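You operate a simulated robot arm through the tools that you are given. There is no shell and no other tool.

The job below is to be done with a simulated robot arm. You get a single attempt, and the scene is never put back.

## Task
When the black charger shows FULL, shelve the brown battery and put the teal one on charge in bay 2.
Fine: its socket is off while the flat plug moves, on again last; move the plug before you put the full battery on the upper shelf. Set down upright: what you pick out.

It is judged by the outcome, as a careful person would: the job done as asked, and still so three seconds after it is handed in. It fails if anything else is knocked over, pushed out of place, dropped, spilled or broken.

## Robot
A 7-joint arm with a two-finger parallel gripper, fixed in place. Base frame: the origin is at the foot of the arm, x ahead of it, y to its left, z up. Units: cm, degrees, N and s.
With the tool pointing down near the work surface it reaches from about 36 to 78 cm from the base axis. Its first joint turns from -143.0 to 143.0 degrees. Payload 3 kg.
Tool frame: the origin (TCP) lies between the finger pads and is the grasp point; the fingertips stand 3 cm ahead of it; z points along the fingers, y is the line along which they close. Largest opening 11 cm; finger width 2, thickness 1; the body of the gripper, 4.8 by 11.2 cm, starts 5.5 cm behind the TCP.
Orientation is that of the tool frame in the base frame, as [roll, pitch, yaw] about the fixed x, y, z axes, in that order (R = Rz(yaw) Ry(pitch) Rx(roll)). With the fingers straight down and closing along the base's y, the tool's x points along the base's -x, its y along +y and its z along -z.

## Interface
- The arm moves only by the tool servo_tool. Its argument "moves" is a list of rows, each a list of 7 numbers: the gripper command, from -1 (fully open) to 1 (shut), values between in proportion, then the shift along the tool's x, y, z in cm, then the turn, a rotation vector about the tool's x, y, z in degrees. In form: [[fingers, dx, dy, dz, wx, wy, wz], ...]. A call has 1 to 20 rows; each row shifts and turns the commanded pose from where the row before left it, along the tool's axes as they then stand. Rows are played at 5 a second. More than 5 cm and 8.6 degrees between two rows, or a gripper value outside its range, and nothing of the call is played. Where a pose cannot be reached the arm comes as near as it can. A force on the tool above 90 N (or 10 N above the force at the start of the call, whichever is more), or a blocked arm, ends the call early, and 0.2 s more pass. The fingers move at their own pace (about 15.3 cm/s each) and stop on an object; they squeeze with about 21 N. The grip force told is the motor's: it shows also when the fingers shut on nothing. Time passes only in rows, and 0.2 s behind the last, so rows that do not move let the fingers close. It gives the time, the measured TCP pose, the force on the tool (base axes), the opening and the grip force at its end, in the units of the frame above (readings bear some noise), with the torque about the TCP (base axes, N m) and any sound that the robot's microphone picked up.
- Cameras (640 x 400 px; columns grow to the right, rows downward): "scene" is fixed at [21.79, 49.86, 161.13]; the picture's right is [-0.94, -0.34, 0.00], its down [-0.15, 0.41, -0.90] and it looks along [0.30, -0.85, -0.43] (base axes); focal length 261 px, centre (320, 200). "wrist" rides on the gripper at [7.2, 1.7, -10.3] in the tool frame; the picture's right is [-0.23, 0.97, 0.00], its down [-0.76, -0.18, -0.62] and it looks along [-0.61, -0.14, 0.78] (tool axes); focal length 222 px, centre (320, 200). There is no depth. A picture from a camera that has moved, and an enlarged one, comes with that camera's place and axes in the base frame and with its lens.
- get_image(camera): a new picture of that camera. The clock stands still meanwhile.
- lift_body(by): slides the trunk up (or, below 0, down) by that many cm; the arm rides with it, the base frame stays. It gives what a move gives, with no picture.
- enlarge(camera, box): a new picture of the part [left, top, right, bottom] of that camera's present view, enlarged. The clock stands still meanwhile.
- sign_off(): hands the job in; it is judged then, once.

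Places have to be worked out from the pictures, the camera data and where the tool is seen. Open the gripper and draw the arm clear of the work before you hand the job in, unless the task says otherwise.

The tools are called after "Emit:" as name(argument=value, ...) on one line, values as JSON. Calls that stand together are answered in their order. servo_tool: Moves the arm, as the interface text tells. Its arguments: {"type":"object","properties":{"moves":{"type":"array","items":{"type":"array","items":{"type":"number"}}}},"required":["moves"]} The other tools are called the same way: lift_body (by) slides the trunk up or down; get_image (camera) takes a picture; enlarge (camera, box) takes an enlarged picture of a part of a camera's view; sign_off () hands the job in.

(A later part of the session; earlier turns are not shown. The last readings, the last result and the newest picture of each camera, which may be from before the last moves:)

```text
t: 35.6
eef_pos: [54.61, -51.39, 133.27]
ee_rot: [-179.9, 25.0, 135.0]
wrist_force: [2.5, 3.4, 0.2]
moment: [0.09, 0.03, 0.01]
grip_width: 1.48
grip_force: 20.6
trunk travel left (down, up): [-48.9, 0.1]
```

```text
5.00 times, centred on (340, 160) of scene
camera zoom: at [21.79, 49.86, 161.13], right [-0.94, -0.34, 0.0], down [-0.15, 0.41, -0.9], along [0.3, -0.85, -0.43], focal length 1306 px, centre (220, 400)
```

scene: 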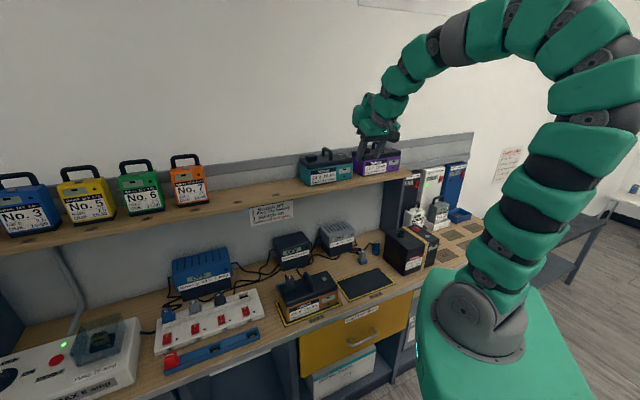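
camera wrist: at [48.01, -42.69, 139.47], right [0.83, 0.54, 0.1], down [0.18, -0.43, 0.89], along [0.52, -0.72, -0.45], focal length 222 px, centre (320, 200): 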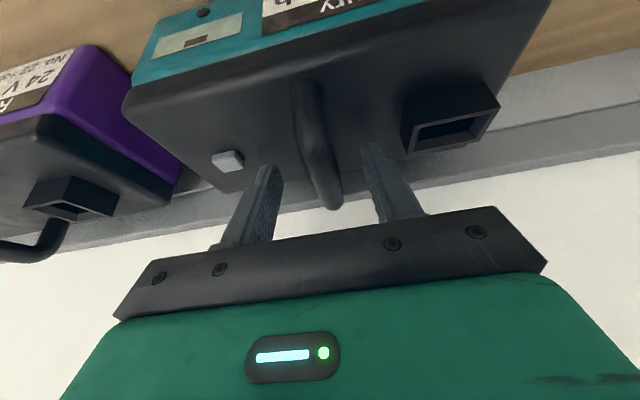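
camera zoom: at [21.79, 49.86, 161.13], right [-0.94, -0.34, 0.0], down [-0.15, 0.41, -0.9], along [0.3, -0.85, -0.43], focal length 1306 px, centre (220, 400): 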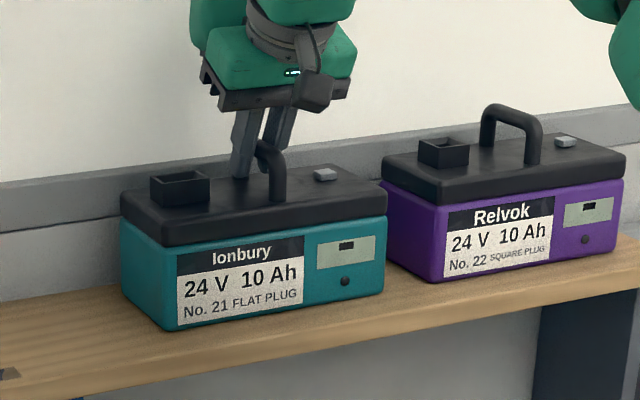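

The handle is held (1.48 cm wide, full grip force). I lift 3 cm slowly and check the weight and the attitude.

Emit:
servo_tool(moves=[[1, -0.21, 0, -0.45, 0, 0, 0], [1, -0.42, 0, -0.9, 0, 0, 0], [1, -0.42, 0, -0.9, 0, 0, 0], [1, -0.22, 0, -0.47, 0, 0, 0], [1, 0, 0, 0, 0, 0, 0]])

Emit:
enlarge(camera="scene", box=[290, 110, 390, 200])

Emit:
get_image(camera="wrist")

```text
t: 36.8
eef_pos: [54.67, -51.53, 136.28]
ee_rot: [180.0, 24.9, 134.9]
wrist_force: [1.2, 0.6, -14.8]
moment: [-0.02, 0.05, 0.04]
grip_width: 1.49
grip_force: 21.0
trunk travel left (down, up): [-48.9, 0.1]
```

```text
4.44 times, centred on (340, 155) of scene
camera zoom: at [21.79, 49.86, 161.13], right [-0.94, -0.34, 0.0], down [-0.15, 0.41, -0.9], along [0.3, -0.85, -0.43], focal length 1161 px, centre (231, 400)
```

zoom: 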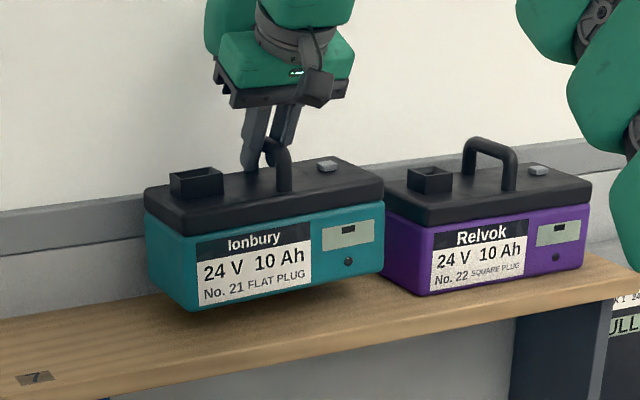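

```text
taken
camera wrist: at [48.07, -42.71, 142.5], right [0.83, 0.54, 0.09], down [0.18, -0.43, 0.89], along [0.52, -0.72, -0.45], focal length 222 px, centre (320, 200)
```

wrist: 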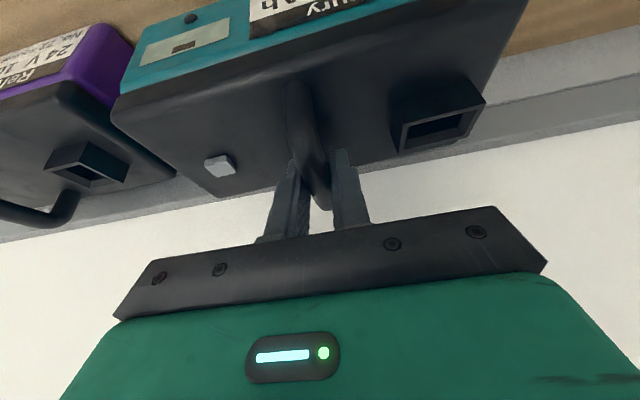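

The battery weighs about 1.5 kg and hangs level, clear of the shelf. I draw it straight back off the shelf, then shift over toward bay 2's line while still high.

Emit:
servo_tool(moves=[[1, 0.6, 0, -0.28, 0, 0, 0], [1, 1.3, 0, -0.61, 0, 0, 0], [1, 1.8, 0, -0.84, 0, 0, 0], [1, 1.8, 0, -0.84, 0, 0, 0], [1, 1.8, 0, -0.84, 0, 0, 0], [1, 1.8, 0, -0.84, 0, 0, 0], [1, 1.8, 0, -0.84, 0, 0, 0], [1, 1.8, 0, -0.84, 0, 0, 0], [1, 1.8, 0, -0.84, 0, 0, 0], [1, 1.8, 0, -0.84, 0, 0, 0], [1, 1.8, 0, -0.84, 0, 0, 0], [1, 1.8, -0.5, -0.84, 0, 0, 0], [1, 1.8, -1.0, -0.84, 0, 0, 0], [1, 1.2, -1.5, -0.56, 0, 0, 0], [1, 0.6, -1.5, -0.28, 0, 0, 0], [1, 0, -0.7, 0, 0, 0, 0], [1, 0, -0.3, 0, 0, 0, 0]])

Emit:
get_image(camera="scene")

Emit:
get_image(camera="wrist")

```text
t: 40.4
eef_pos: [32.52, -37.05, 136.4]
ee_rot: [-180.0, 24.9, 134.9]
wrist_force: [0.6, -0.5, -14.1]
moment: [0.02, 0.01, -0.03]
grip_width: 1.45
grip_force: 21.0
trunk travel left (down, up): [-48.9, 0.1]
```

```text
taken
```

scene: 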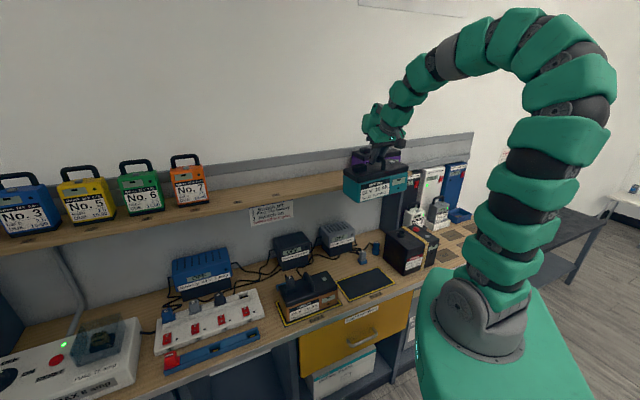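

```text
taken
camera wrist: at [25.82, -28.33, 142.61], right [0.83, 0.54, 0.1], down [0.18, -0.43, 0.89], along [0.52, -0.72, -0.45], focal length 222 px, centre (320, 200)
```

wrist: 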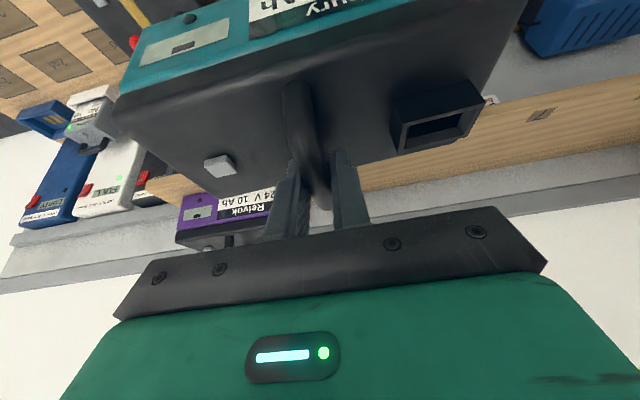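

TCP is at a=-3.2, b=49.2, so the battery hangs over bay 2's centre. I lower the trunk 36 cm to bring it near the mat, then check alignment.

Emit:
lift_body(by=-36)

Emit:
get_image(camera="scene")

Emit:
enlarge(camera="scene", box=[270, 220, 430, 330])

Emit:
get_image(camera="wrist")

```text
t: 43.9
eef_pos: [32.39, -37.05, 100.38]
ee_rot: [180.0, 24.9, 135.0]
wrist_force: [-0.4, 0.3, -14.3]
moment: [-0.01, -0.02, -0.02]
grip_width: 1.5
grip_force: 21.4
trunk travel left (down, up): [-12.9, 36.1]
```

```text
taken
```

scene: 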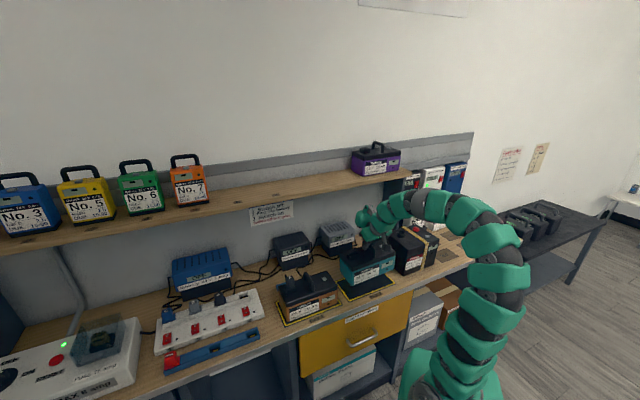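

```text
3.64 times, centred on (350, 275) of scene
camera zoom: at [21.79, 49.86, 161.13], right [-0.94, -0.34, 0.0], down [-0.15, 0.41, -0.9], along [0.3, -0.85, -0.43], focal length 950 px, centre (211, -73)
```

zoom: 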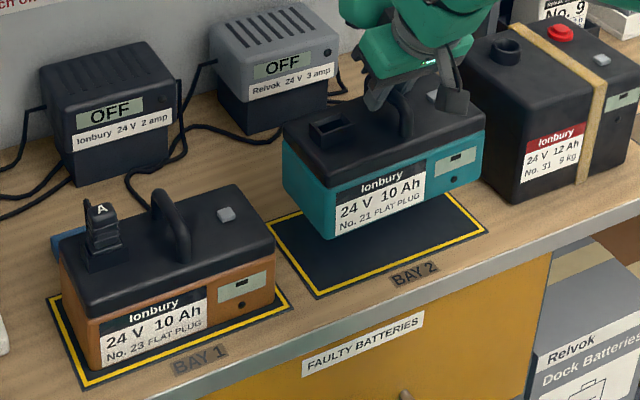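

```text
taken
camera wrist: at [25.8, -28.3, 106.62], right [0.83, 0.54, 0.1], down [0.18, -0.43, 0.89], along [0.52, -0.72, -0.45], focal length 222 px, centre (320, 200)
```

wrist: 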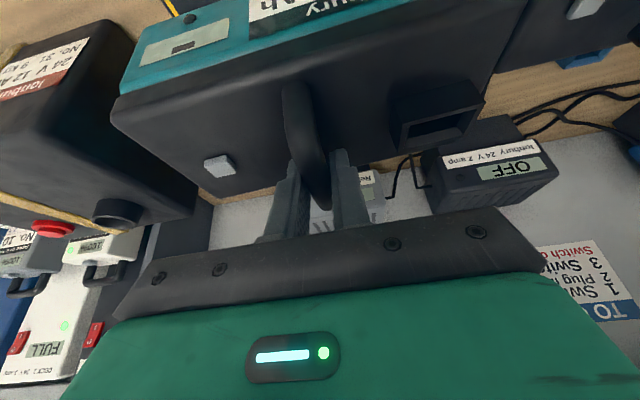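

The battery hangs level, about 6 cm above the mat and centred on it to within half a cm. I lower the last bit with slow steps at the end.

Emit:
servo_tool(moves=[[1, 0.5, 0.05, 1.08, 0, 0, 0], [1, 0.5, 0.05, 1.08, 0, 0, 0], [1, 0.5, 0.05, 1.08, 0, 0, 0], [1, 0.5, 0.05, 1.08, 0, 0, 0], [1, 0.21, 0, 0.45, 0, 0, 0], [1, 0, 0, 0, 0, 0, 0]])

Emit:
enlarge(camera="scene", box=[270, 220, 430, 330])

```text
t: 45.3
eef_pos: [32.55, -36.93, 95.12]
ee_rot: [180.0, 24.9, 135.1]
wrist_force: [0.2, 0.0, -14.5]
moment: [-0.05, -0.04, 0.03]
grip_width: 1.51
grip_force: 20.6
trunk travel left (down, up): [-12.9, 36.1]
```

```text
3.64 times, centred on (350, 275) of scene
camera zoom: at [21.79, 49.86, 161.13], right [-0.94, -0.34, 0.0], down [-0.15, 0.41, -0.9], along [0.3, -0.85, -0.43], focal length 950 px, centre (211, -73)
```

zoom: 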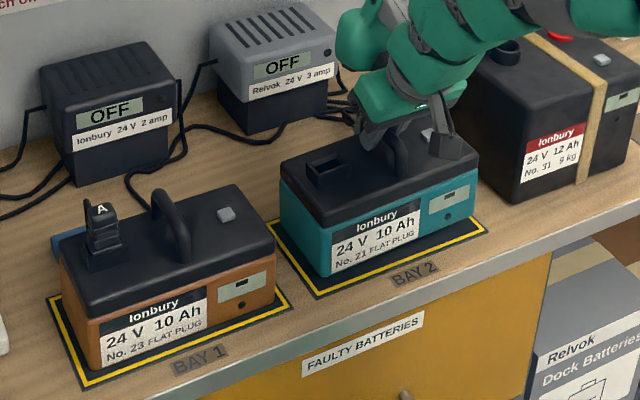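

Emit:
servo_tool(moves=[[1, 0.13, 0, 0.27, 0, 0, 0], [1, 0.13, 0, 0.27, 0, 0, 0], [1, 0.13, 0, 0.27, 0, 0, 0], [1, 0, 0, 0, 0, 0, 0]])

```text
t: 46.3
eef_pos: [32.56, -37.0, 94.29]
ee_rot: [179.9, 24.9, 135.1]
wrist_force: [0.4, -0.1, -13.7]
moment: [0.01, 0.03, 0.01]
grip_width: 1.5
grip_force: 21.3
trunk travel left (down, up): [-12.9, 36.1]
```

The force still reads the full weight at z=94.29, so it has not touched yet. I continue in small steps.

Emit:
servo_tool(moves=[[1, 0.085, 0, 0.18, 0, 0, 0], [1, 0.085, 0, 0.18, 0, 0, 0], [1, 0.085, 0, 0.18, 0, 0, 0], [1, 0, 0, 0, 0, 0, 0]])

```text
t: 47.3
eef_pos: [32.52, -36.99, 93.7]
ee_rot: [-179.9, 24.9, 135.0]
wrist_force: [-0.8, 0.4, -14.6]
moment: [-0.05, 0.03, 0.01]
grip_width: 1.5
grip_force: 21.0
trunk travel left (down, up): [-12.9, 36.1]
```

Emit:
enlarge(camera="scene", box=[310, 230, 410, 310])

Emit:
servo_tool(moves=[[1, 0.085, 0, 0.18, 0, 0, 0], [1, 0.085, 0, 0.18, 0, 0, 0], [1, 0, 0, 0, 0, 0, 0]])

```text
5.00 times, centred on (360, 270) of scene
camera zoom: at [21.79, 49.86, 161.13], right [-0.94, -0.34, 0.0], down [-0.15, 0.41, -0.9], along [0.3, -0.85, -0.43], focal length 1306 px, centre (120, -150)
```

zoom: 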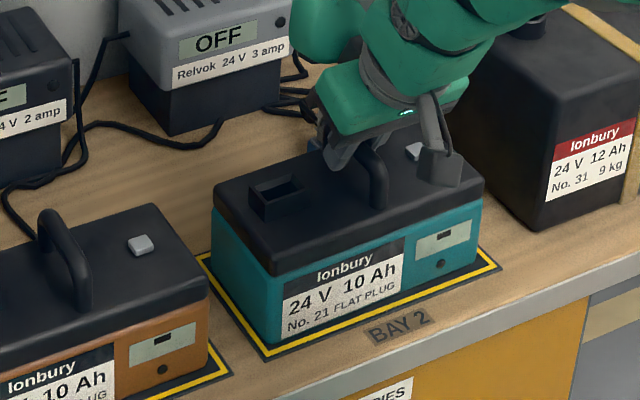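

```text
t: 48.1
eef_pos: [32.55, -36.95, 93.35]
ee_rot: [-179.9, 25.0, 135.0]
wrist_force: [-1.9, -2.0, 9.4]
moment: [0.36, 0.37, -0.01]
grip_width: 1.51
grip_force: 21.1
trunk travel left (down, up): [-12.9, 36.1]
```

The force turned to +9 N, so the battery is resting on the mat. I ease off slightly, open the fingers and rise straight up.

Emit:
servo_tool(moves=[[1, -0.06, 0, -0.14, 0, 0, 0], [0.3, 0, 0, 0, 0, 0, 0], [0.1, 0, 0, 0, 0, 0, 0], [0.1, -0.42, 0, -0.9, 0, 0, 0], [0.1, -0.85, 0, -1.8, 0, 0, 0], [0.1, -1.2, 0, -2.6, 0, 0, 0], [0.1, -1.2, 0, -2.6, 0, 0, 0]])

Emit:
get_image(camera="wrist")

Emit:
enlarge(camera="scene", box=[270, 220, 430, 330])

```text
t: 49.7
eef_pos: [32.38, -37.18, 102.18]
ee_rot: [-180.0, 25.1, 135.0]
wrist_force: [0.6, -0.4, 0.5]
moment: [0.03, 0.01, 0.01]
grip_width: 4.95
grip_force: 0.1
trunk travel left (down, up): [-12.9, 36.1]
```

```text
taken
camera wrist: at [25.85, -28.31, 108.38], right [0.83, 0.54, 0.1], down [0.18, -0.43, 0.89], along [0.52, -0.72, -0.45], focal length 222 px, centre (320, 200)
```

wrist: 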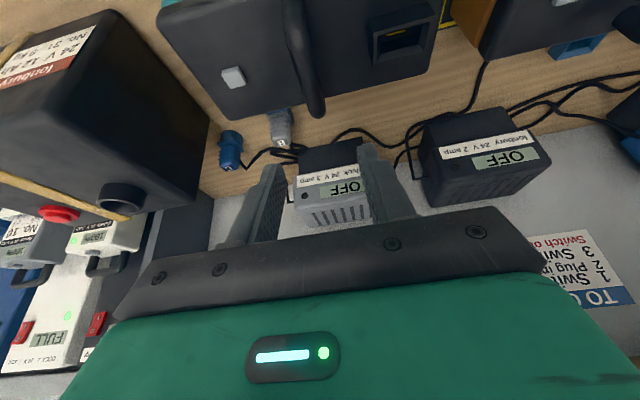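

```text
3.64 times, centred on (350, 275) of scene
camera zoom: at [21.79, 49.86, 161.13], right [-0.94, -0.34, 0.0], down [-0.15, 0.41, -0.9], along [0.3, -0.85, -0.43], focal length 950 px, centre (211, -73)
```

zoom: 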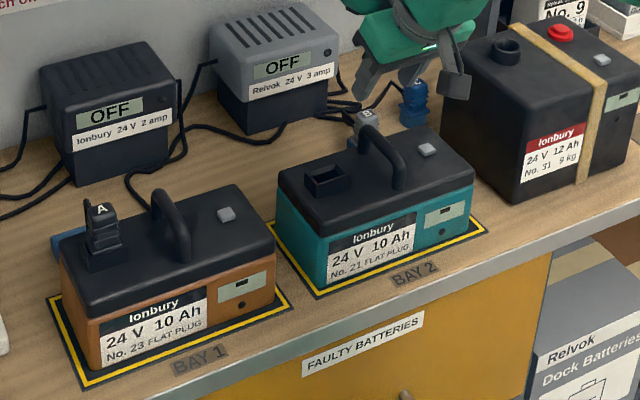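

Teal stands upright in bay 2. I raise the trunk 10 cm, bring the tool back to vertical and move to look closely at plug A.

Emit:
lift_body(by=10)

Emit:
servo_tool(moves=[[0.1, 0, 0, 0, 0, 6.25, 0], [0.1, 0, 0, 0, 0, 6.25, 0], [0.1, 0, 0, 0, 0, 6.25, 0], [0.1, 0, 0, 0, 0, 6.25, 0], [0.1, 0.8, 3.5, 0.6, 0, 0, 0], [0.1, 0.8, 3.5, 0.6, 0, 0, 0], [0.1, 0.8, 3.5, 0.6, 0, 0, 0], [0.1, 0.8, 3.5, 0.6, 0, 0, 0], [0.1, 0.8, 3.5, 0.6, 0, 0, 0], [0.1, 0.8, 3.5, 0.6, 0, 0, 0], [0.1, 0.8, 3.5, 0.6, 0, 0, 0], [0.1, 0.8, 3.5, 0.6, 0, 0, 0], [0.1, 0.8, 3.5, 0.6, 0, 0, 0], [0.1, 0.8, 3.5, 0.6, 0, 0, 0], [0.1, 0, 0, 0, 0, 0, 0]])

Emit:
get_image(camera="wrist")

```text
t: 51.0
eef_pos: [32.54, -37.13, 112.23]
ee_rot: [179.9, 24.9, 135.0]
wrist_force: [-0.1, -0.3, -0.4]
moment: [0.03, 0.0, 0.02]
grip_width: 4.93
grip_force: 0.2
trunk travel left (down, up): [-22.9, 26.1]
```

```text
t: 54.2
eef_pos: [51.8, -6.76, 106.13]
ee_rot: [-180.0, 0.1, 135.0]
wrist_force: [0.9, -0.3, 0.2]
moment: [-0.02, 0.0, -0.01]
grip_width: 4.95
grip_force: 0.0
trunk travel left (down, up): [-22.9, 26.1]
```

```text
taken
camera wrist: at [47.85, -0.5, 116.38], right [0.85, 0.53, 0.0], down [0.41, -0.66, 0.62], along [0.33, -0.53, -0.78], focal length 222 px, centre (320, 200)
```

wrist: 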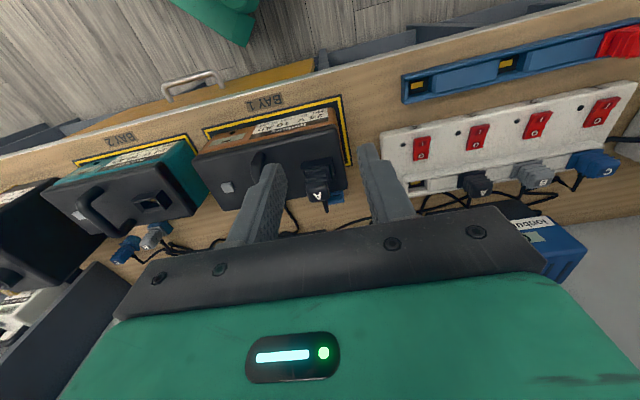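

Emit:
enlarge(camera="wrist", box=[240, 120, 380, 225])

Emit:
enlarge(camera="scene", box=[265, 255, 345, 325])

Emit:
enlarge(camera="scene", box=[325, 230, 415, 305])

Emit:
enlarge(camera="wrist", box=[40, 130, 240, 270])

```text
3.81 times, centred on (310, 172) of wrist
camera zoom: at [47.85, -0.5, 116.38], right [0.85, 0.53, 0.0], down [0.41, -0.66, 0.62], along [0.33, -0.53, -0.78], focal length 846 px, centre (358, 305)
```

zoom: 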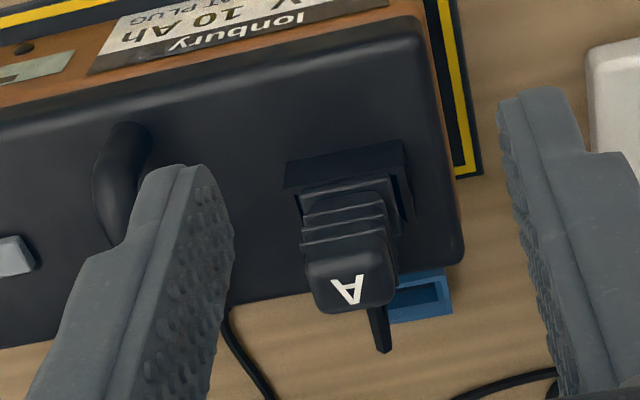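

```text
5.71 times, centred on (305, 290) of scene
camera zoom: at [21.79, 49.86, 161.13], right [-0.94, -0.34, 0.0], down [-0.15, 0.41, -0.9], along [0.3, -0.85, -0.43], focal length 1493 px, centre (406, -314)
```

zoom: 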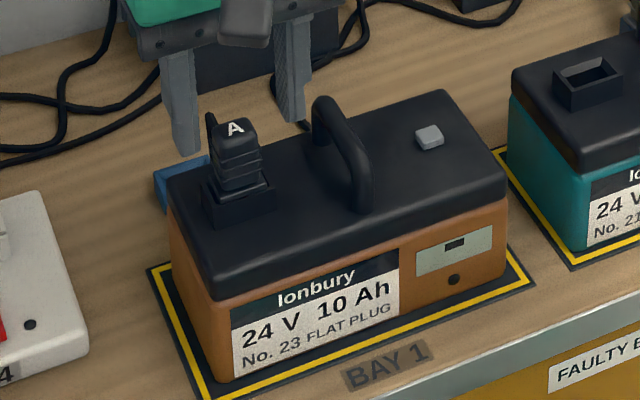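

```text
5.33 times, centred on (370, 268) of scene
camera zoom: at [21.79, 49.86, 161.13], right [-0.94, -0.34, 0.0], down [-0.15, 0.41, -0.9], along [0.3, -0.85, -0.43], focal length 1393 px, centre (53, -160)
```

zoom: 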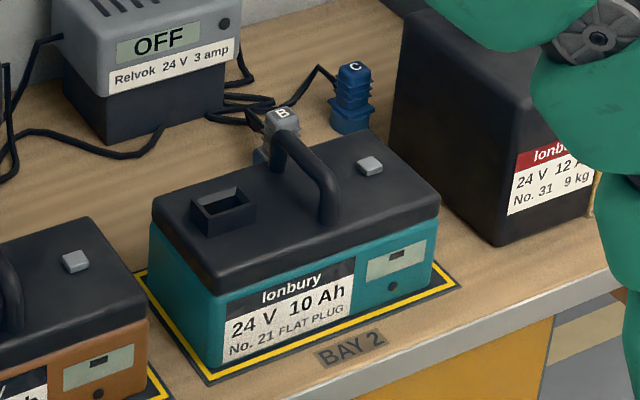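

```text
2.86 times, centred on (140, 200) of wrist
camera zoom: at [47.85, -0.5, 116.38], right [0.85, 0.53, 0.0], down [0.41, -0.66, 0.62], along [0.33, -0.53, -0.78], focal length 635 px, centre (834, 200)
```

zoom: 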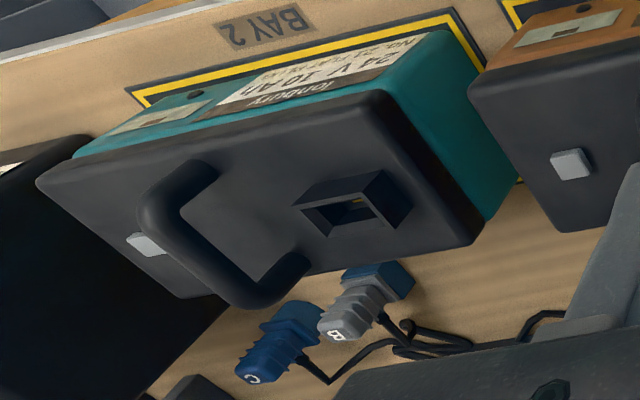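

Plug A's top is at about (56.2, -14.2, 95.75), i.e. a≈29.65, b≈49.8, and about 2.9 cm wide. I position directly above it and take a reference picture, to compare later with the same view over the teal socket.

Emit:
servo_tool(moves=[[0.1, -2.1, -0.55, 0, 0, 0, 0], [0.1, -2.1, -0.55, 0, 0, 0, 0], [0.1, -2.1, -0.55, 0, 0, 0, 0], [0.1, -2.1, -0.55, 0, 0, 0, 0], [0.1, 0, 0, 0, 0, 0, 0], [0.1, 0, 0, 0, 0, 0, 0]])

Emit:
get_image(camera="wrist")

Emit:
enlarge(camera="wrist", box=[220, 60, 400, 200])

```text
t: 55.6
eef_pos: [56.1, -14.31, 106.14]
ee_rot: [-180.0, 0.1, 135.0]
wrist_force: [-0.4, -0.2, 0.0]
moment: [0.0, 0.02, -0.02]
grip_width: 4.96
grip_force: 0.1
trunk travel left (down, up): [-22.9, 26.1]
```

```text
taken
camera wrist: at [52.08, -8.06, 116.32], right [0.85, 0.53, 0.0], down [0.41, -0.66, 0.62], along [0.33, -0.53, -0.78], focal length 222 px, centre (320, 200)
```

wrist: 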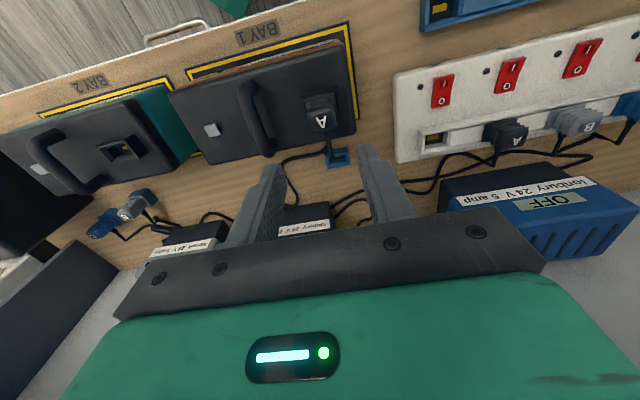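

```text
2.86 times, centred on (310, 130) of wrist
camera zoom: at [52.08, -8.06, 116.32], right [0.85, 0.53, 0.0], down [0.41, -0.66, 0.62], along [0.33, -0.53, -0.78], focal length 635 px, centre (349, 400)
```

zoom: 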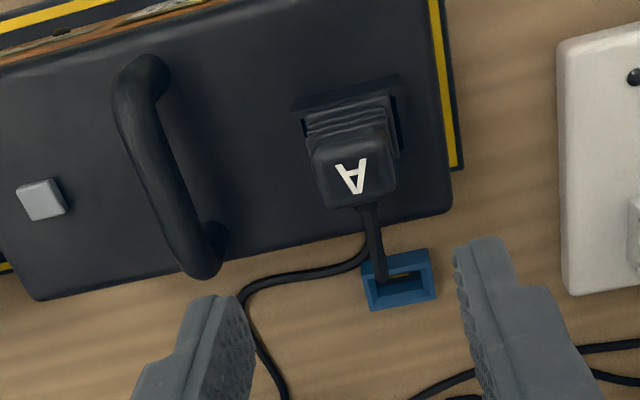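

Reference view over brown taken: the plug top centres on a≈29.7, b≈49.4. Now I shift 26 cm along the bench at the same height to take the matching view over teal.

Emit:
servo_tool(moves=[[0.1, 0, -3.7, 0, 0, 0, 0], [0.1, 0, -3.7, 0, 0, 0, 0], [0.1, 0, -3.7, 0, 0, 0, 0], [0.1, 0, -3.7, 0, 0, 0, 0], [0.1, 0, -3.7, 0, 0, 0, 0], [0.1, 0, -3.7, 0, 0, 0, 0], [0.1, 0, -3.8, 0, 0, 0, 0], [0.1, 0, 0, 0, 0, 0, 0], [0.1, 0, 0, 0, 0, 0, 0]])

Emit:
get_image(camera="wrist")

Emit:
enlarge(camera="wrist", box=[220, 60, 400, 200])

```text
t: 57.6
eef_pos: [37.67, -32.52, 106.2]
ee_rot: [179.9, -0.1, 135.0]
wrist_force: [0.9, -0.1, -0.1]
moment: [0.02, 0.01, -0.02]
grip_width: 4.95
grip_force: 0.0
trunk travel left (down, up): [-22.9, 26.1]
```

```text
taken
camera wrist: at [33.52, -26.31, 116.4], right [0.85, 0.53, 0.0], down [0.41, -0.66, 0.62], along [0.33, -0.53, -0.78], focal length 222 px, centre (320, 200)
```

wrist: 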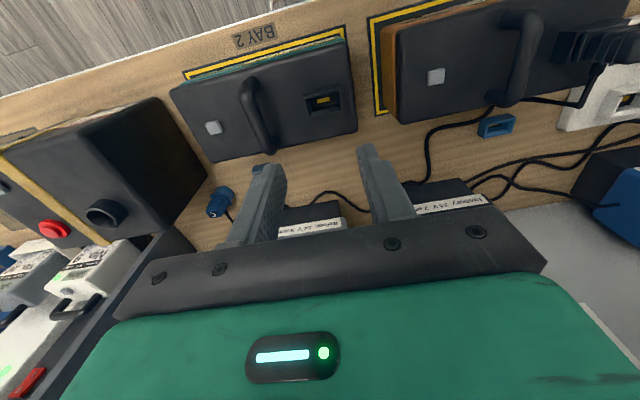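

```text
2.86 times, centred on (310, 130) of wrist
camera zoom: at [33.52, -26.31, 116.4], right [0.85, 0.53, 0.0], down [0.41, -0.66, 0.62], along [0.33, -0.53, -0.78], focal length 635 px, centre (349, 400)
```

zoom: 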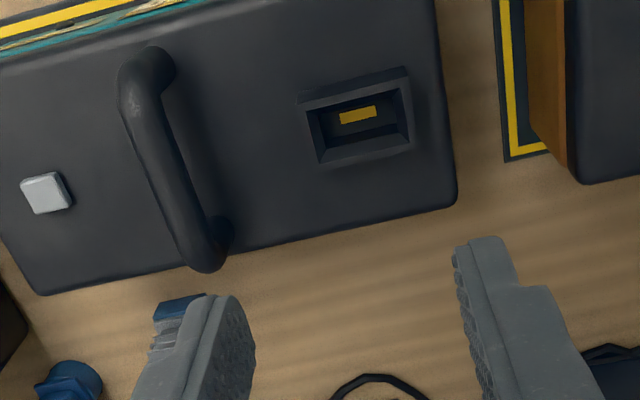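

Teal sits almost exactly 26 cm from brown with no relative rotation. Feature shifts give a socket-to-socket offset of about -25.74 along the bench and -0.2 to -0.35 in depth. Socket 3 is off, so I go back to plug A and come down around it.

Emit:
servo_tool(moves=[[0.1, 0, 3.7, 0, 0, 0, 0], [0.1, 0, 3.7, 0, 0, 0, 0], [0.1, 0, 3.7, 0, 0, 0, 0], [0.1, 0, 3.7, 0, 0, 0, 0], [0.1, 0, 3.7, 0, 0, 0, 0], [0.1, 0, 3.7, 0, 0, 0, 0], [0.1, 0.2, 3.85, 0, 0, 0, 0], [0.1, 0, 0, 2.5, 0, 0, 0], [0.1, 0, 0, 2.5, 0, 0, 0], [0.1, 0, 0, 1, 0, 0, 0], [0.1, 0, 0, 0, 0, 0, 0]])

Emit:
get_image(camera="wrist")

Emit:
enlarge(camera="scene", box=[265, 245, 345, 315])

```text
t: 60.0
eef_pos: [55.89, -13.99, 100.27]
ee_rot: [180.0, 0.1, 135.0]
wrist_force: [-0.1, -0.1, -0.4]
moment: [0.0, -0.01, -0.02]
grip_width: 4.94
grip_force: 0.1
trunk travel left (down, up): [-22.9, 26.1]
```

```text
taken
camera wrist: at [51.84, -7.69, 110.48], right [0.85, 0.53, 0.0], down [0.41, -0.66, 0.62], along [0.33, -0.53, -0.78], focal length 222 px, centre (320, 200)
```

wrist: 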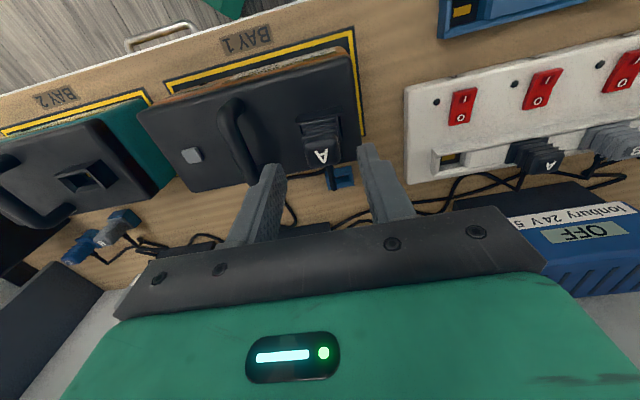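

```text
5.71 times, centred on (305, 280) of scene
camera zoom: at [21.79, 49.86, 161.13], right [-0.94, -0.34, 0.0], down [-0.15, 0.41, -0.9], along [0.3, -0.85, -0.43], focal length 1493 px, centre (406, -257)
```

zoom: 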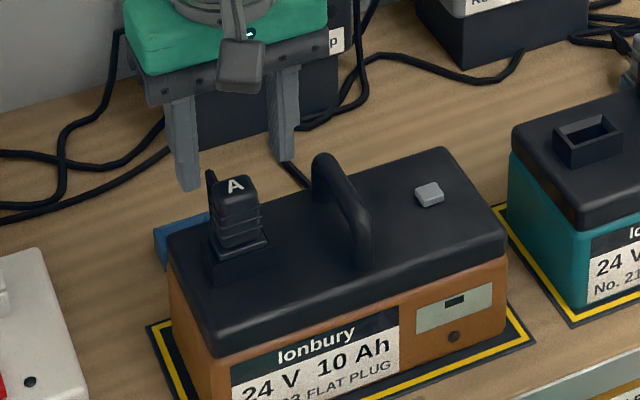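

The plug lies centred between the fingers. I lower 5.8 cm around it, leaving the tips just above the socket rim.

Emit:
servo_tool(moves=[[0.1, 0, 0, 1.6, 0, 0, 0], [0.1, 0, 0, 1.6, 0, 0, 0], [0.1, 0, 0, 1.4, 0, 0, 0], [0.1, 0, 0, 1.0, 0, 0, 0], [0.1, 0, 0, 0, 0, 0, 0]])

Emit:
enlarge(camera="wrist", box=[220, 80, 420, 240])

Emit:
enlarge(camera="scene", box=[265, 245, 345, 315])

```text
t: 61.2
eef_pos: [55.85, -13.99, 94.55]
ee_rot: [-180.0, 0.0, 134.9]
wrist_force: [-0.2, -0.3, 1.3]
moment: [-0.02, 0.0, 0.0]
grip_width: 4.94
grip_force: 0.0
trunk travel left (down, up): [-22.9, 26.1]
```

```text
2.50 times, centred on (320, 160) of wrist
camera zoom: at [51.78, -7.73, 104.75], right [0.85, 0.53, 0.0], down [0.41, -0.66, 0.62], along [0.33, -0.53, -0.78], focal length 555 px, centre (320, 300)
```

zoom: 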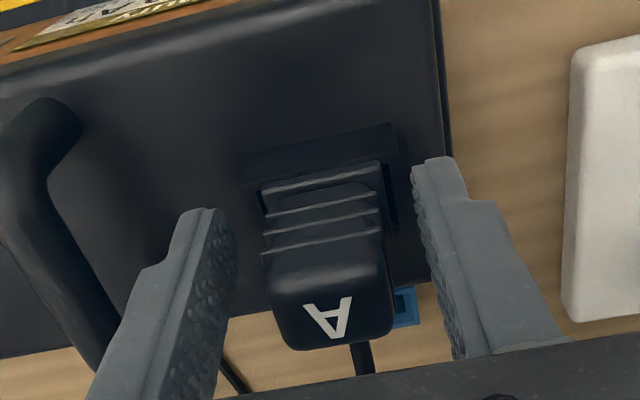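

```text
5.71 times, centred on (305, 280) of scene
camera zoom: at [21.79, 49.86, 161.13], right [-0.94, -0.34, 0.0], down [-0.15, 0.41, -0.9], along [0.3, -0.85, -0.43], focal length 1493 px, centre (406, -257)
```

zoom: 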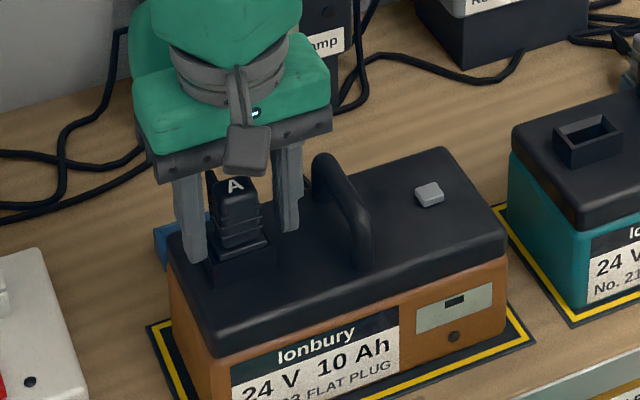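

The plug is centred between the fingers in both directions. I close on it.

Emit:
servo_tool(moves=[[0.35, 0, 0.05, 0, 0, 0, 0], [0.5, 0, 0, 0, 0, 0, 0], [1, 0, 0, 0, 0, 0, 0], [1, 0, 0, 0, 0, 0, 0], [1, 0, 0, 0, 0, 0, 0]])

Emit:
enlarge(camera="scene", box=[265, 245, 345, 315])

Emit:
enlarge(camera="wrist", box=[220, 80, 420, 240])

```text
t: 62.4
eef_pos: [55.87, -13.92, 94.5]
ee_rot: [180.0, -0.1, 135.0]
wrist_force: [1.4, 1.2, 1.0]
moment: [0.02, -0.03, 0.0]
grip_width: 3.13
grip_force: 21.1
trunk travel left (down, up): [-22.9, 26.1]
```

```text
5.71 times, centred on (305, 280) of scene
camera zoom: at [21.79, 49.86, 161.13], right [-0.94, -0.34, 0.0], down [-0.15, 0.41, -0.9], along [0.3, -0.85, -0.43], focal length 1493 px, centre (406, -257)
```

zoom: 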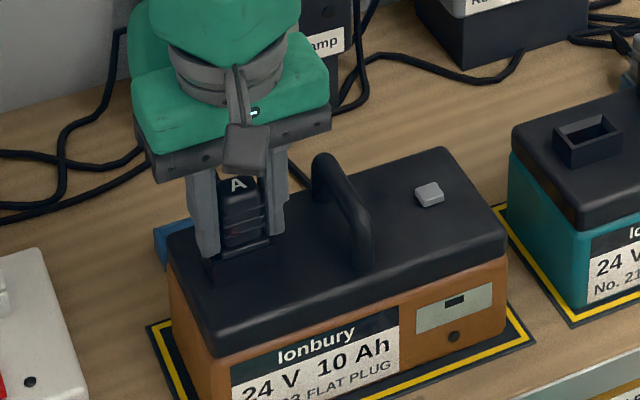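

```text
2.50 times, centred on (320, 160) of wrist
camera zoom: at [51.85, -7.72, 104.78], right [0.85, 0.53, 0.0], down [0.41, -0.66, 0.62], along [0.33, -0.53, -0.78], focal length 555 px, centre (320, 300)
```

zoom: 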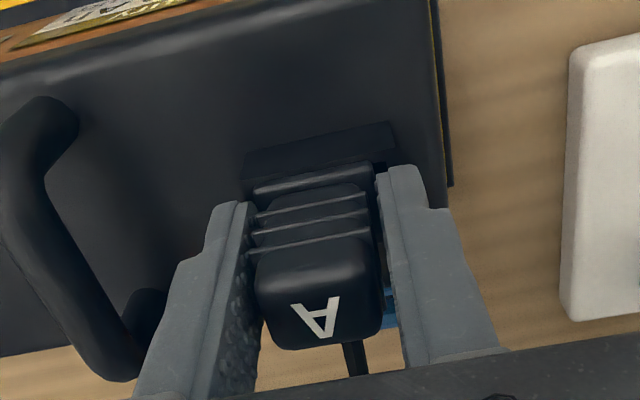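

The plug is gripped at 3.1 cm with little disturbance to the battery. I pull straight up slowly and watch the force.

Emit:
servo_tool(moves=[[1, 0, 0, -0.4, 0, 0, 0], [1, 0, 0, -0.4, 0, 0, 0], [1, 0, 0, -0.4, 0, 0, 0], [1, 0, 0, -0.4, 0, 0, 0], [1, 0, 0, 0, 0, 0, 0]])

Emit:
enlarge(camera="scene", box=[265, 245, 345, 315])

Emit:
enlarge(camera="wrist", box=[220, 80, 420, 240])

```text
t: 63.6
eef_pos: [55.93, -14.06, 96.24]
ee_rot: [-179.9, 0.1, 134.9]
wrist_force: [-0.2, -0.7, 0.1]
moment: [-0.01, 0.02, -0.03]
grip_width: 3.11
grip_force: 20.4
trunk travel left (down, up): [-22.9, 26.1]
```

```text
5.71 times, centred on (305, 280) of scene
camera zoom: at [21.79, 49.86, 161.13], right [-0.94, -0.34, 0.0], down [-0.15, 0.41, -0.9], along [0.3, -0.85, -0.43], focal length 1493 px, centre (406, -257)
```

zoom: 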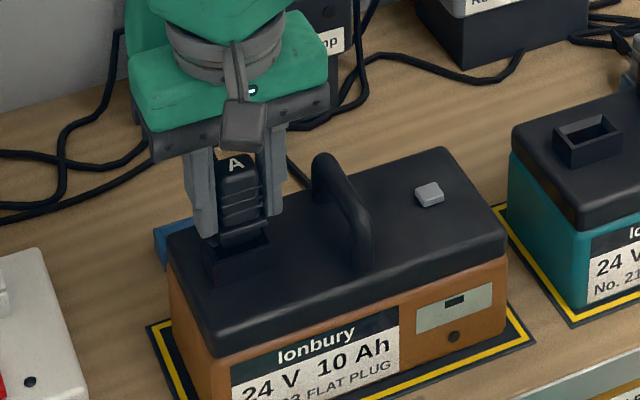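

```text
2.50 times, centred on (320, 160) of wrist
camera zoom: at [51.93, -7.77, 106.34], right [0.85, 0.53, 0.0], down [0.41, -0.66, 0.62], along [0.33, -0.53, -0.78], focal length 555 px, centre (320, 300)
```

zoom: 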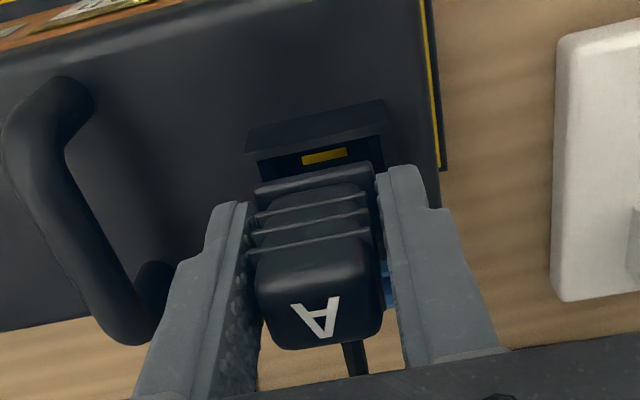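

The plug slides out freely and the battery stays put. I raise 4.5 cm more to be clear.

Emit:
servo_tool(moves=[[1, 0, 0, -0.8, 0, 0, 0], [1, 0, 0, -1.2, 0, 0, 0], [1, 0, 0, -1.2, 0, 0, 0], [1, 0, 0, -1.3, 0, 0, 0], [1, 0, 0, 0, 0, 0, 0]])

Emit:
enlarge(camera="scene", box=[260, 225, 350, 315])

Emit:
enlarge(camera="wrist", box=[220, 60, 420, 220])

```text
t: 64.8
eef_pos: [55.89, -13.83, 100.66]
ee_rot: [-180.0, 0.0, 135.1]
wrist_force: [0.2, 1.2, -1.1]
moment: [-0.02, -0.01, 0.01]
grip_width: 3.12
grip_force: 20.8
trunk travel left (down, up): [-22.9, 26.1]
```

```text
4.44 times, centred on (305, 270) of scene
camera zoom: at [21.79, 49.86, 161.13], right [-0.94, -0.34, 0.0], down [-0.15, 0.41, -0.9], along [0.3, -0.85, -0.43], focal length 1161 px, centre (387, -111)
```

zoom: 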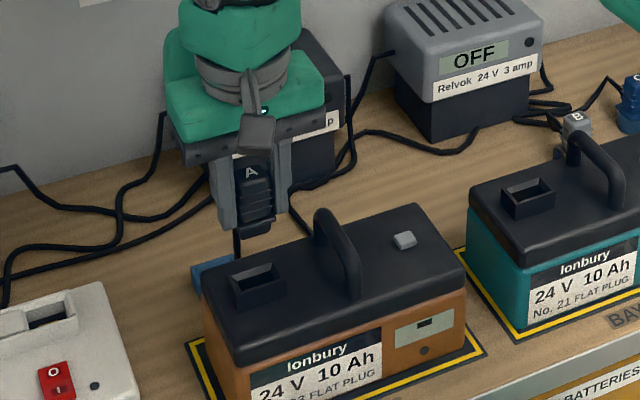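

```text
2.50 times, centred on (320, 140) of wrist
camera zoom: at [51.93, -7.68, 110.87], right [0.85, 0.53, 0.0], down [0.41, -0.66, 0.62], along [0.33, -0.53, -0.78], focal length 555 px, centre (320, 350)
```

zoom: 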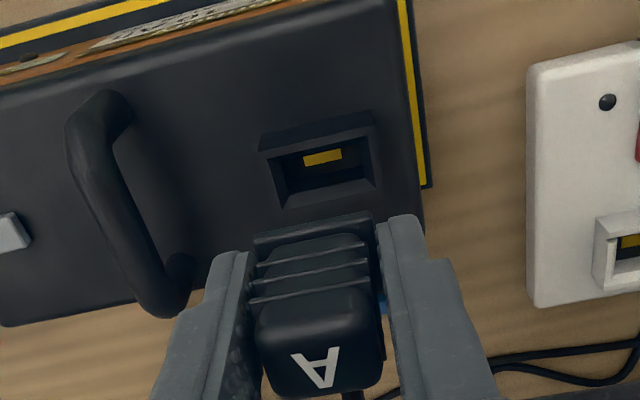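

The plug is free and the brown battery has not moved. I rise 3 cm so the plug clears the handle, then carry it across to above the teal socket.

Emit:
servo_tool(moves=[[1, 0, 0, -1.5, 0, 0, 0], [1, 0, 0, -1.5, 0, 0, 0], [1, 0, -2.0, 0, 0, 0, 0], [1, 0, -3.0, 0, 0, 0, 0], [1, 0, -3.0, 0, 0, 0, 0], [1, 0, -3.0, 0, 0, 0, 0], [1, 0, -3.0, 0, 0, 0, 0], [1, 0, -3.0, 0, 0, 0, 0], [1, 0, -3.0, 0, 0, 0, 0], [1, 0.1, -3.0, 0, 0, 0, 0], [1, 0.1, -2.74, 0, 0, 0, 0], [1, 0, 0, 1.5, 0, 0, 0], [1, 0, 0, 1.5, 0, 0, 0], [1, 0, 0, 0, 0, 0, 0], [1, 0, 0, 0, 0, 0, 0]])

Emit:
enlarge(camera="scene", box=[290, 210, 400, 320])

Emit:
enlarge(camera="wrist", box=[220, 60, 420, 220])

```text
t: 68.0
eef_pos: [37.62, -32.11, 100.84]
ee_rot: [180.0, 0.0, 135.0]
wrist_force: [0.1, -0.1, -1.3]
moment: [0.01, 0.01, -0.01]
grip_width: 3.1
grip_force: 20.9
trunk travel left (down, up): [-22.9, 26.1]
```

```text
3.64 times, centred on (345, 265) of scene
camera zoom: at [21.79, 49.86, 161.13], right [-0.94, -0.34, 0.0], down [-0.15, 0.41, -0.9], along [0.3, -0.85, -0.43], focal length 950 px, centre (229, -36)
```

zoom: 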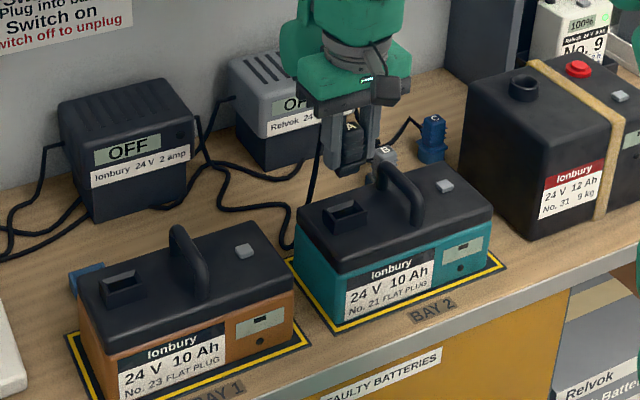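

```text
2.50 times, centred on (320, 140) of wrist
camera zoom: at [33.58, -25.85, 110.95], right [0.85, 0.53, 0.0], down [0.41, -0.66, 0.62], along [0.33, -0.53, -0.78], focal length 555 px, centre (320, 350)
```

zoom: 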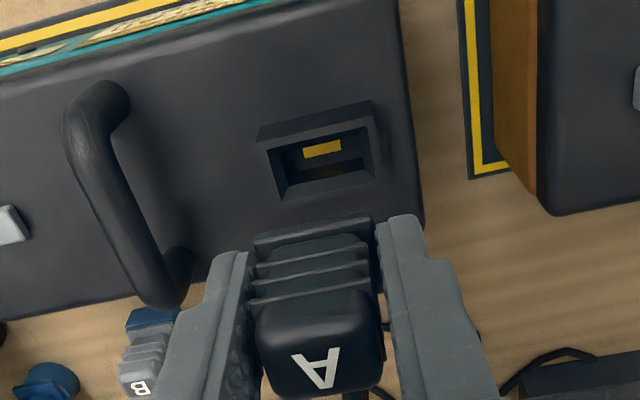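

Compared with the brown view from the same height, the teal socket shows a shift of about -9 px in rows. That means I need roughly 0.3 cm more toward the robot, with no sideways correction. I adjust and compare again.

Emit:
servo_tool(moves=[[1, 0.31, 0, 0.1, 0, 0, 0], [1, 0, 0, 0, 0, 0, 0], [1, 0, 0, 0, 0, 0, 0]])

Emit:
enlarge(camera="wrist", box=[220, 60, 420, 220])

```text
t: 68.8
eef_pos: [37.42, -31.81, 100.7]
ee_rot: [179.9, 0.1, 135.0]
wrist_force: [-1.1, -0.3, -0.4]
moment: [0.0, 0.0, -0.01]
grip_width: 3.14
grip_force: 21.3
trunk travel left (down, up): [-22.9, 26.1]
```

```text
2.50 times, centred on (320, 140) of wrist
camera zoom: at [33.37, -25.59, 110.83], right [0.85, 0.53, 0.0], down [0.41, -0.66, 0.62], along [0.33, -0.53, -0.78], focal length 555 px, centre (320, 350)
```

zoom: 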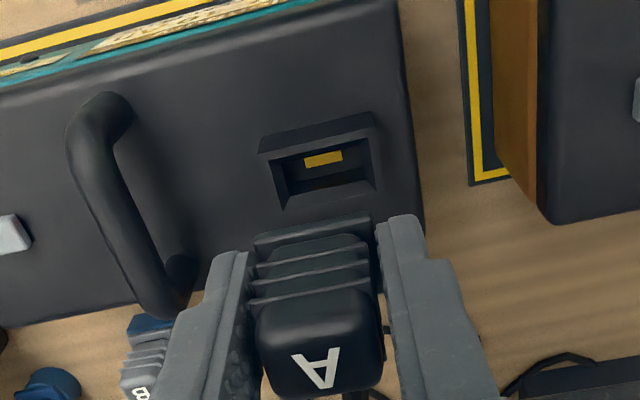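

The teal view now matches the brown reference within a pixel. I lower to just above the socket and check from the fixed camera.

Emit:
servo_tool(moves=[[1, 0, 0, 1.0, 0, 0, 0], [1, 0, 0, 1.0, 0, 0, 0], [1, 0, 0, 1.0, 0, 0, 0], [1, 0, 0, 0.4, 0, 0, 0], [1, 0, 0, 0, 0, 0, 0]])

Emit:
enlarge(camera="scene", box=[320, 230, 400, 300])

Emit:
enlarge(camera="wrist", box=[240, 80, 400, 220])

```text
t: 70.0
eef_pos: [37.29, -31.7, 97.28]
ee_rot: [-180.0, -0.1, 135.1]
wrist_force: [-0.6, -0.2, -0.6]
moment: [-0.03, -0.03, -0.01]
grip_width: 3.08
grip_force: 21.5
trunk travel left (down, up): [-22.9, 26.1]
```

```text
5.71 times, centred on (360, 265) of scene
camera zoom: at [21.79, 49.86, 161.13], right [-0.94, -0.34, 0.0], down [-0.15, 0.41, -0.9], along [0.3, -0.85, -0.43], focal length 1493 px, centre (91, -171)
```

zoom: 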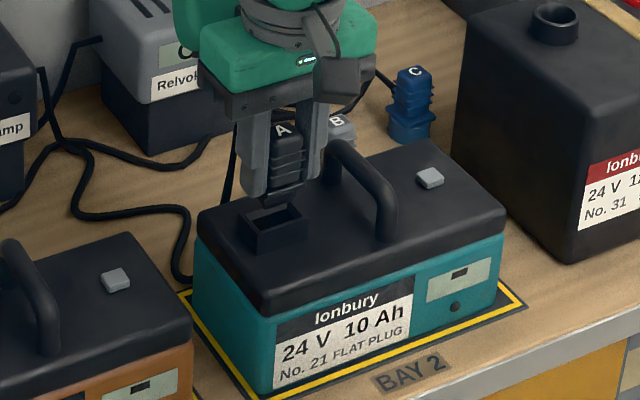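

```text
2.86 times, centred on (320, 150) of wrist
camera zoom: at [33.33, -25.54, 107.48], right [0.85, 0.53, 0.0], down [0.41, -0.66, 0.62], along [0.33, -0.53, -0.78], focal length 635 px, centre (320, 343)
```

zoom: 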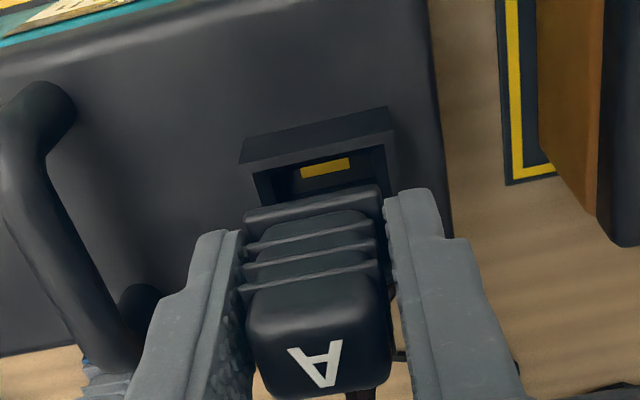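

The plug looks aligned over the opening. I lower slowly into it, watching the force.

Emit:
servo_tool(moves=[[1, 0, 0, 0.4, 0, 0, 0], [1, 0, 0, 0.4, 0, 0, 0], [1, 0, 0, 0.3, 0, 0, 0], [1, 0, 0, 0.3, 0, 0, 0], [1, 0, 0, 0, 0, 0, 0]])

Emit:
enlarge(camera="scene", box=[320, 230, 400, 300])

Emit:
enlarge(camera="wrist", box=[220, 80, 420, 240])

```text
t: 71.2
eef_pos: [37.4, -31.83, 95.84]
ee_rot: [180.0, 0.0, 134.9]
wrist_force: [-0.2, 0.3, -0.8]
moment: [-0.04, -0.02, -0.02]
grip_width: 3.11
grip_force: 21.5
trunk travel left (down, up): [-22.9, 26.1]
```

```text
5.71 times, centred on (360, 265) of scene
camera zoom: at [21.79, 49.86, 161.13], right [-0.94, -0.34, 0.0], down [-0.15, 0.41, -0.9], along [0.3, -0.85, -0.43], focal length 1493 px, centre (91, -171)
```

zoom: 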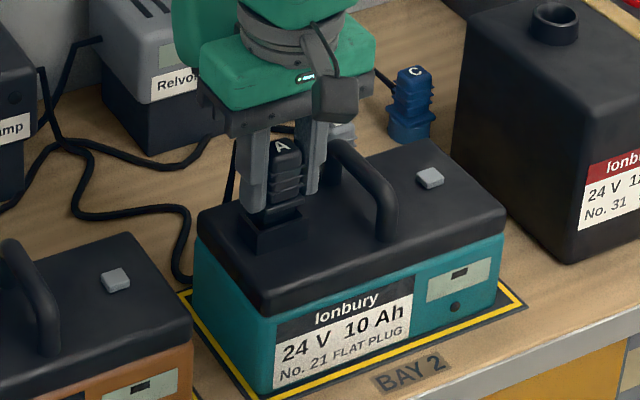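

```text
2.50 times, centred on (320, 160) of wrist
camera zoom: at [33.32, -25.61, 106.06], right [0.85, 0.53, 0.0], down [0.41, -0.66, 0.62], along [0.33, -0.53, -0.78], focal length 555 px, centre (320, 300)
```

zoom: 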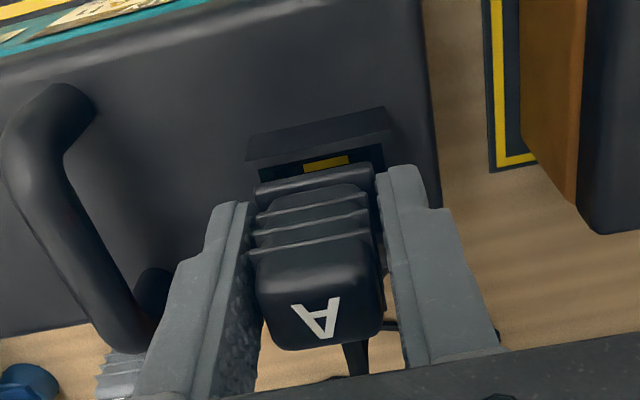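

No force so far and the plug is entering the opening. I press on down the last 1.4 cm in small steps.

Emit:
servo_tool(moves=[[1, 0, 0, 0.3, 0, 0, 0], [1, 0, 0, 0.3, 0, 0, 0], [1, 0, 0, 0.3, 0, 0, 0], [1, 0, 0, 0.3, 0, 0, 0], [1, 0, 0, 0, 0, 0, 0]])

Emit:
enlarge(camera="scene", box=[320, 230, 400, 300])

Emit:
enlarge(camera="wrist", box=[220, 80, 420, 240])

```text
t: 72.4
eef_pos: [37.41, -31.87, 94.58]
ee_rot: [-180.0, -0.2, 134.9]
wrist_force: [-0.5, 0.5, 0.6]
moment: [0.02, 0.02, 0.0]
grip_width: 3.14
grip_force: 20.8
trunk travel left (down, up): [-22.9, 26.1]
```

```text
5.71 times, centred on (360, 265) of scene
camera zoom: at [21.79, 49.86, 161.13], right [-0.94, -0.34, 0.0], down [-0.15, 0.41, -0.9], along [0.3, -0.85, -0.43], focal length 1493 px, centre (91, -171)
```

zoom: 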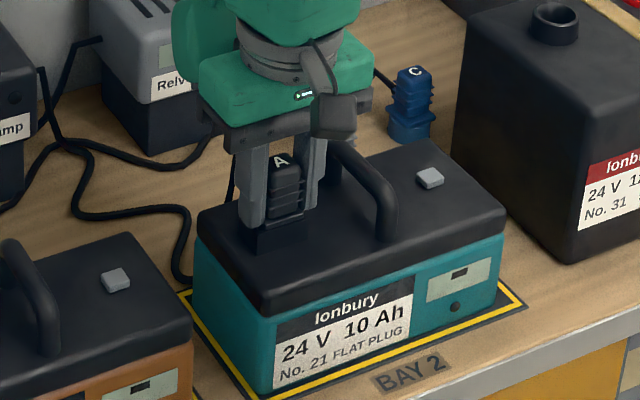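

```text
2.50 times, centred on (320, 160) of wrist
camera zoom: at [33.32, -25.59, 104.79], right [0.85, 0.53, 0.0], down [0.41, -0.66, 0.62], along [0.33, -0.53, -0.78], focal length 555 px, centre (320, 300)
```

zoom: 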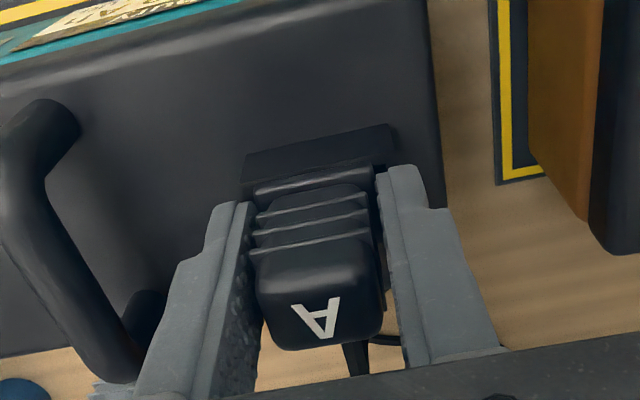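

The picture now equals the seated one in the brown battery (z=94.58 versus 94.5). I press a touch more to be sure it is home, feeling for the stop.

Emit:
servo_tool(moves=[[1, 0, 0, 0.12, 0, 0, 0], [1, 0, 0, 0.1, 0, 0, 0], [1, 0, 0, 0, 0, 0, 0]])

```text
t: 73.2
eef_pos: [37.42, -31.82, 94.51]
ee_rot: [180.0, 0.2, 135.0]
wrist_force: [2.2, -1.3, 19.9]
moment: [-0.05, -0.1, 0.0]
grip_width: 3.15
grip_force: 21.2
trunk travel left (down, up): [-22.9, 26.1]
```

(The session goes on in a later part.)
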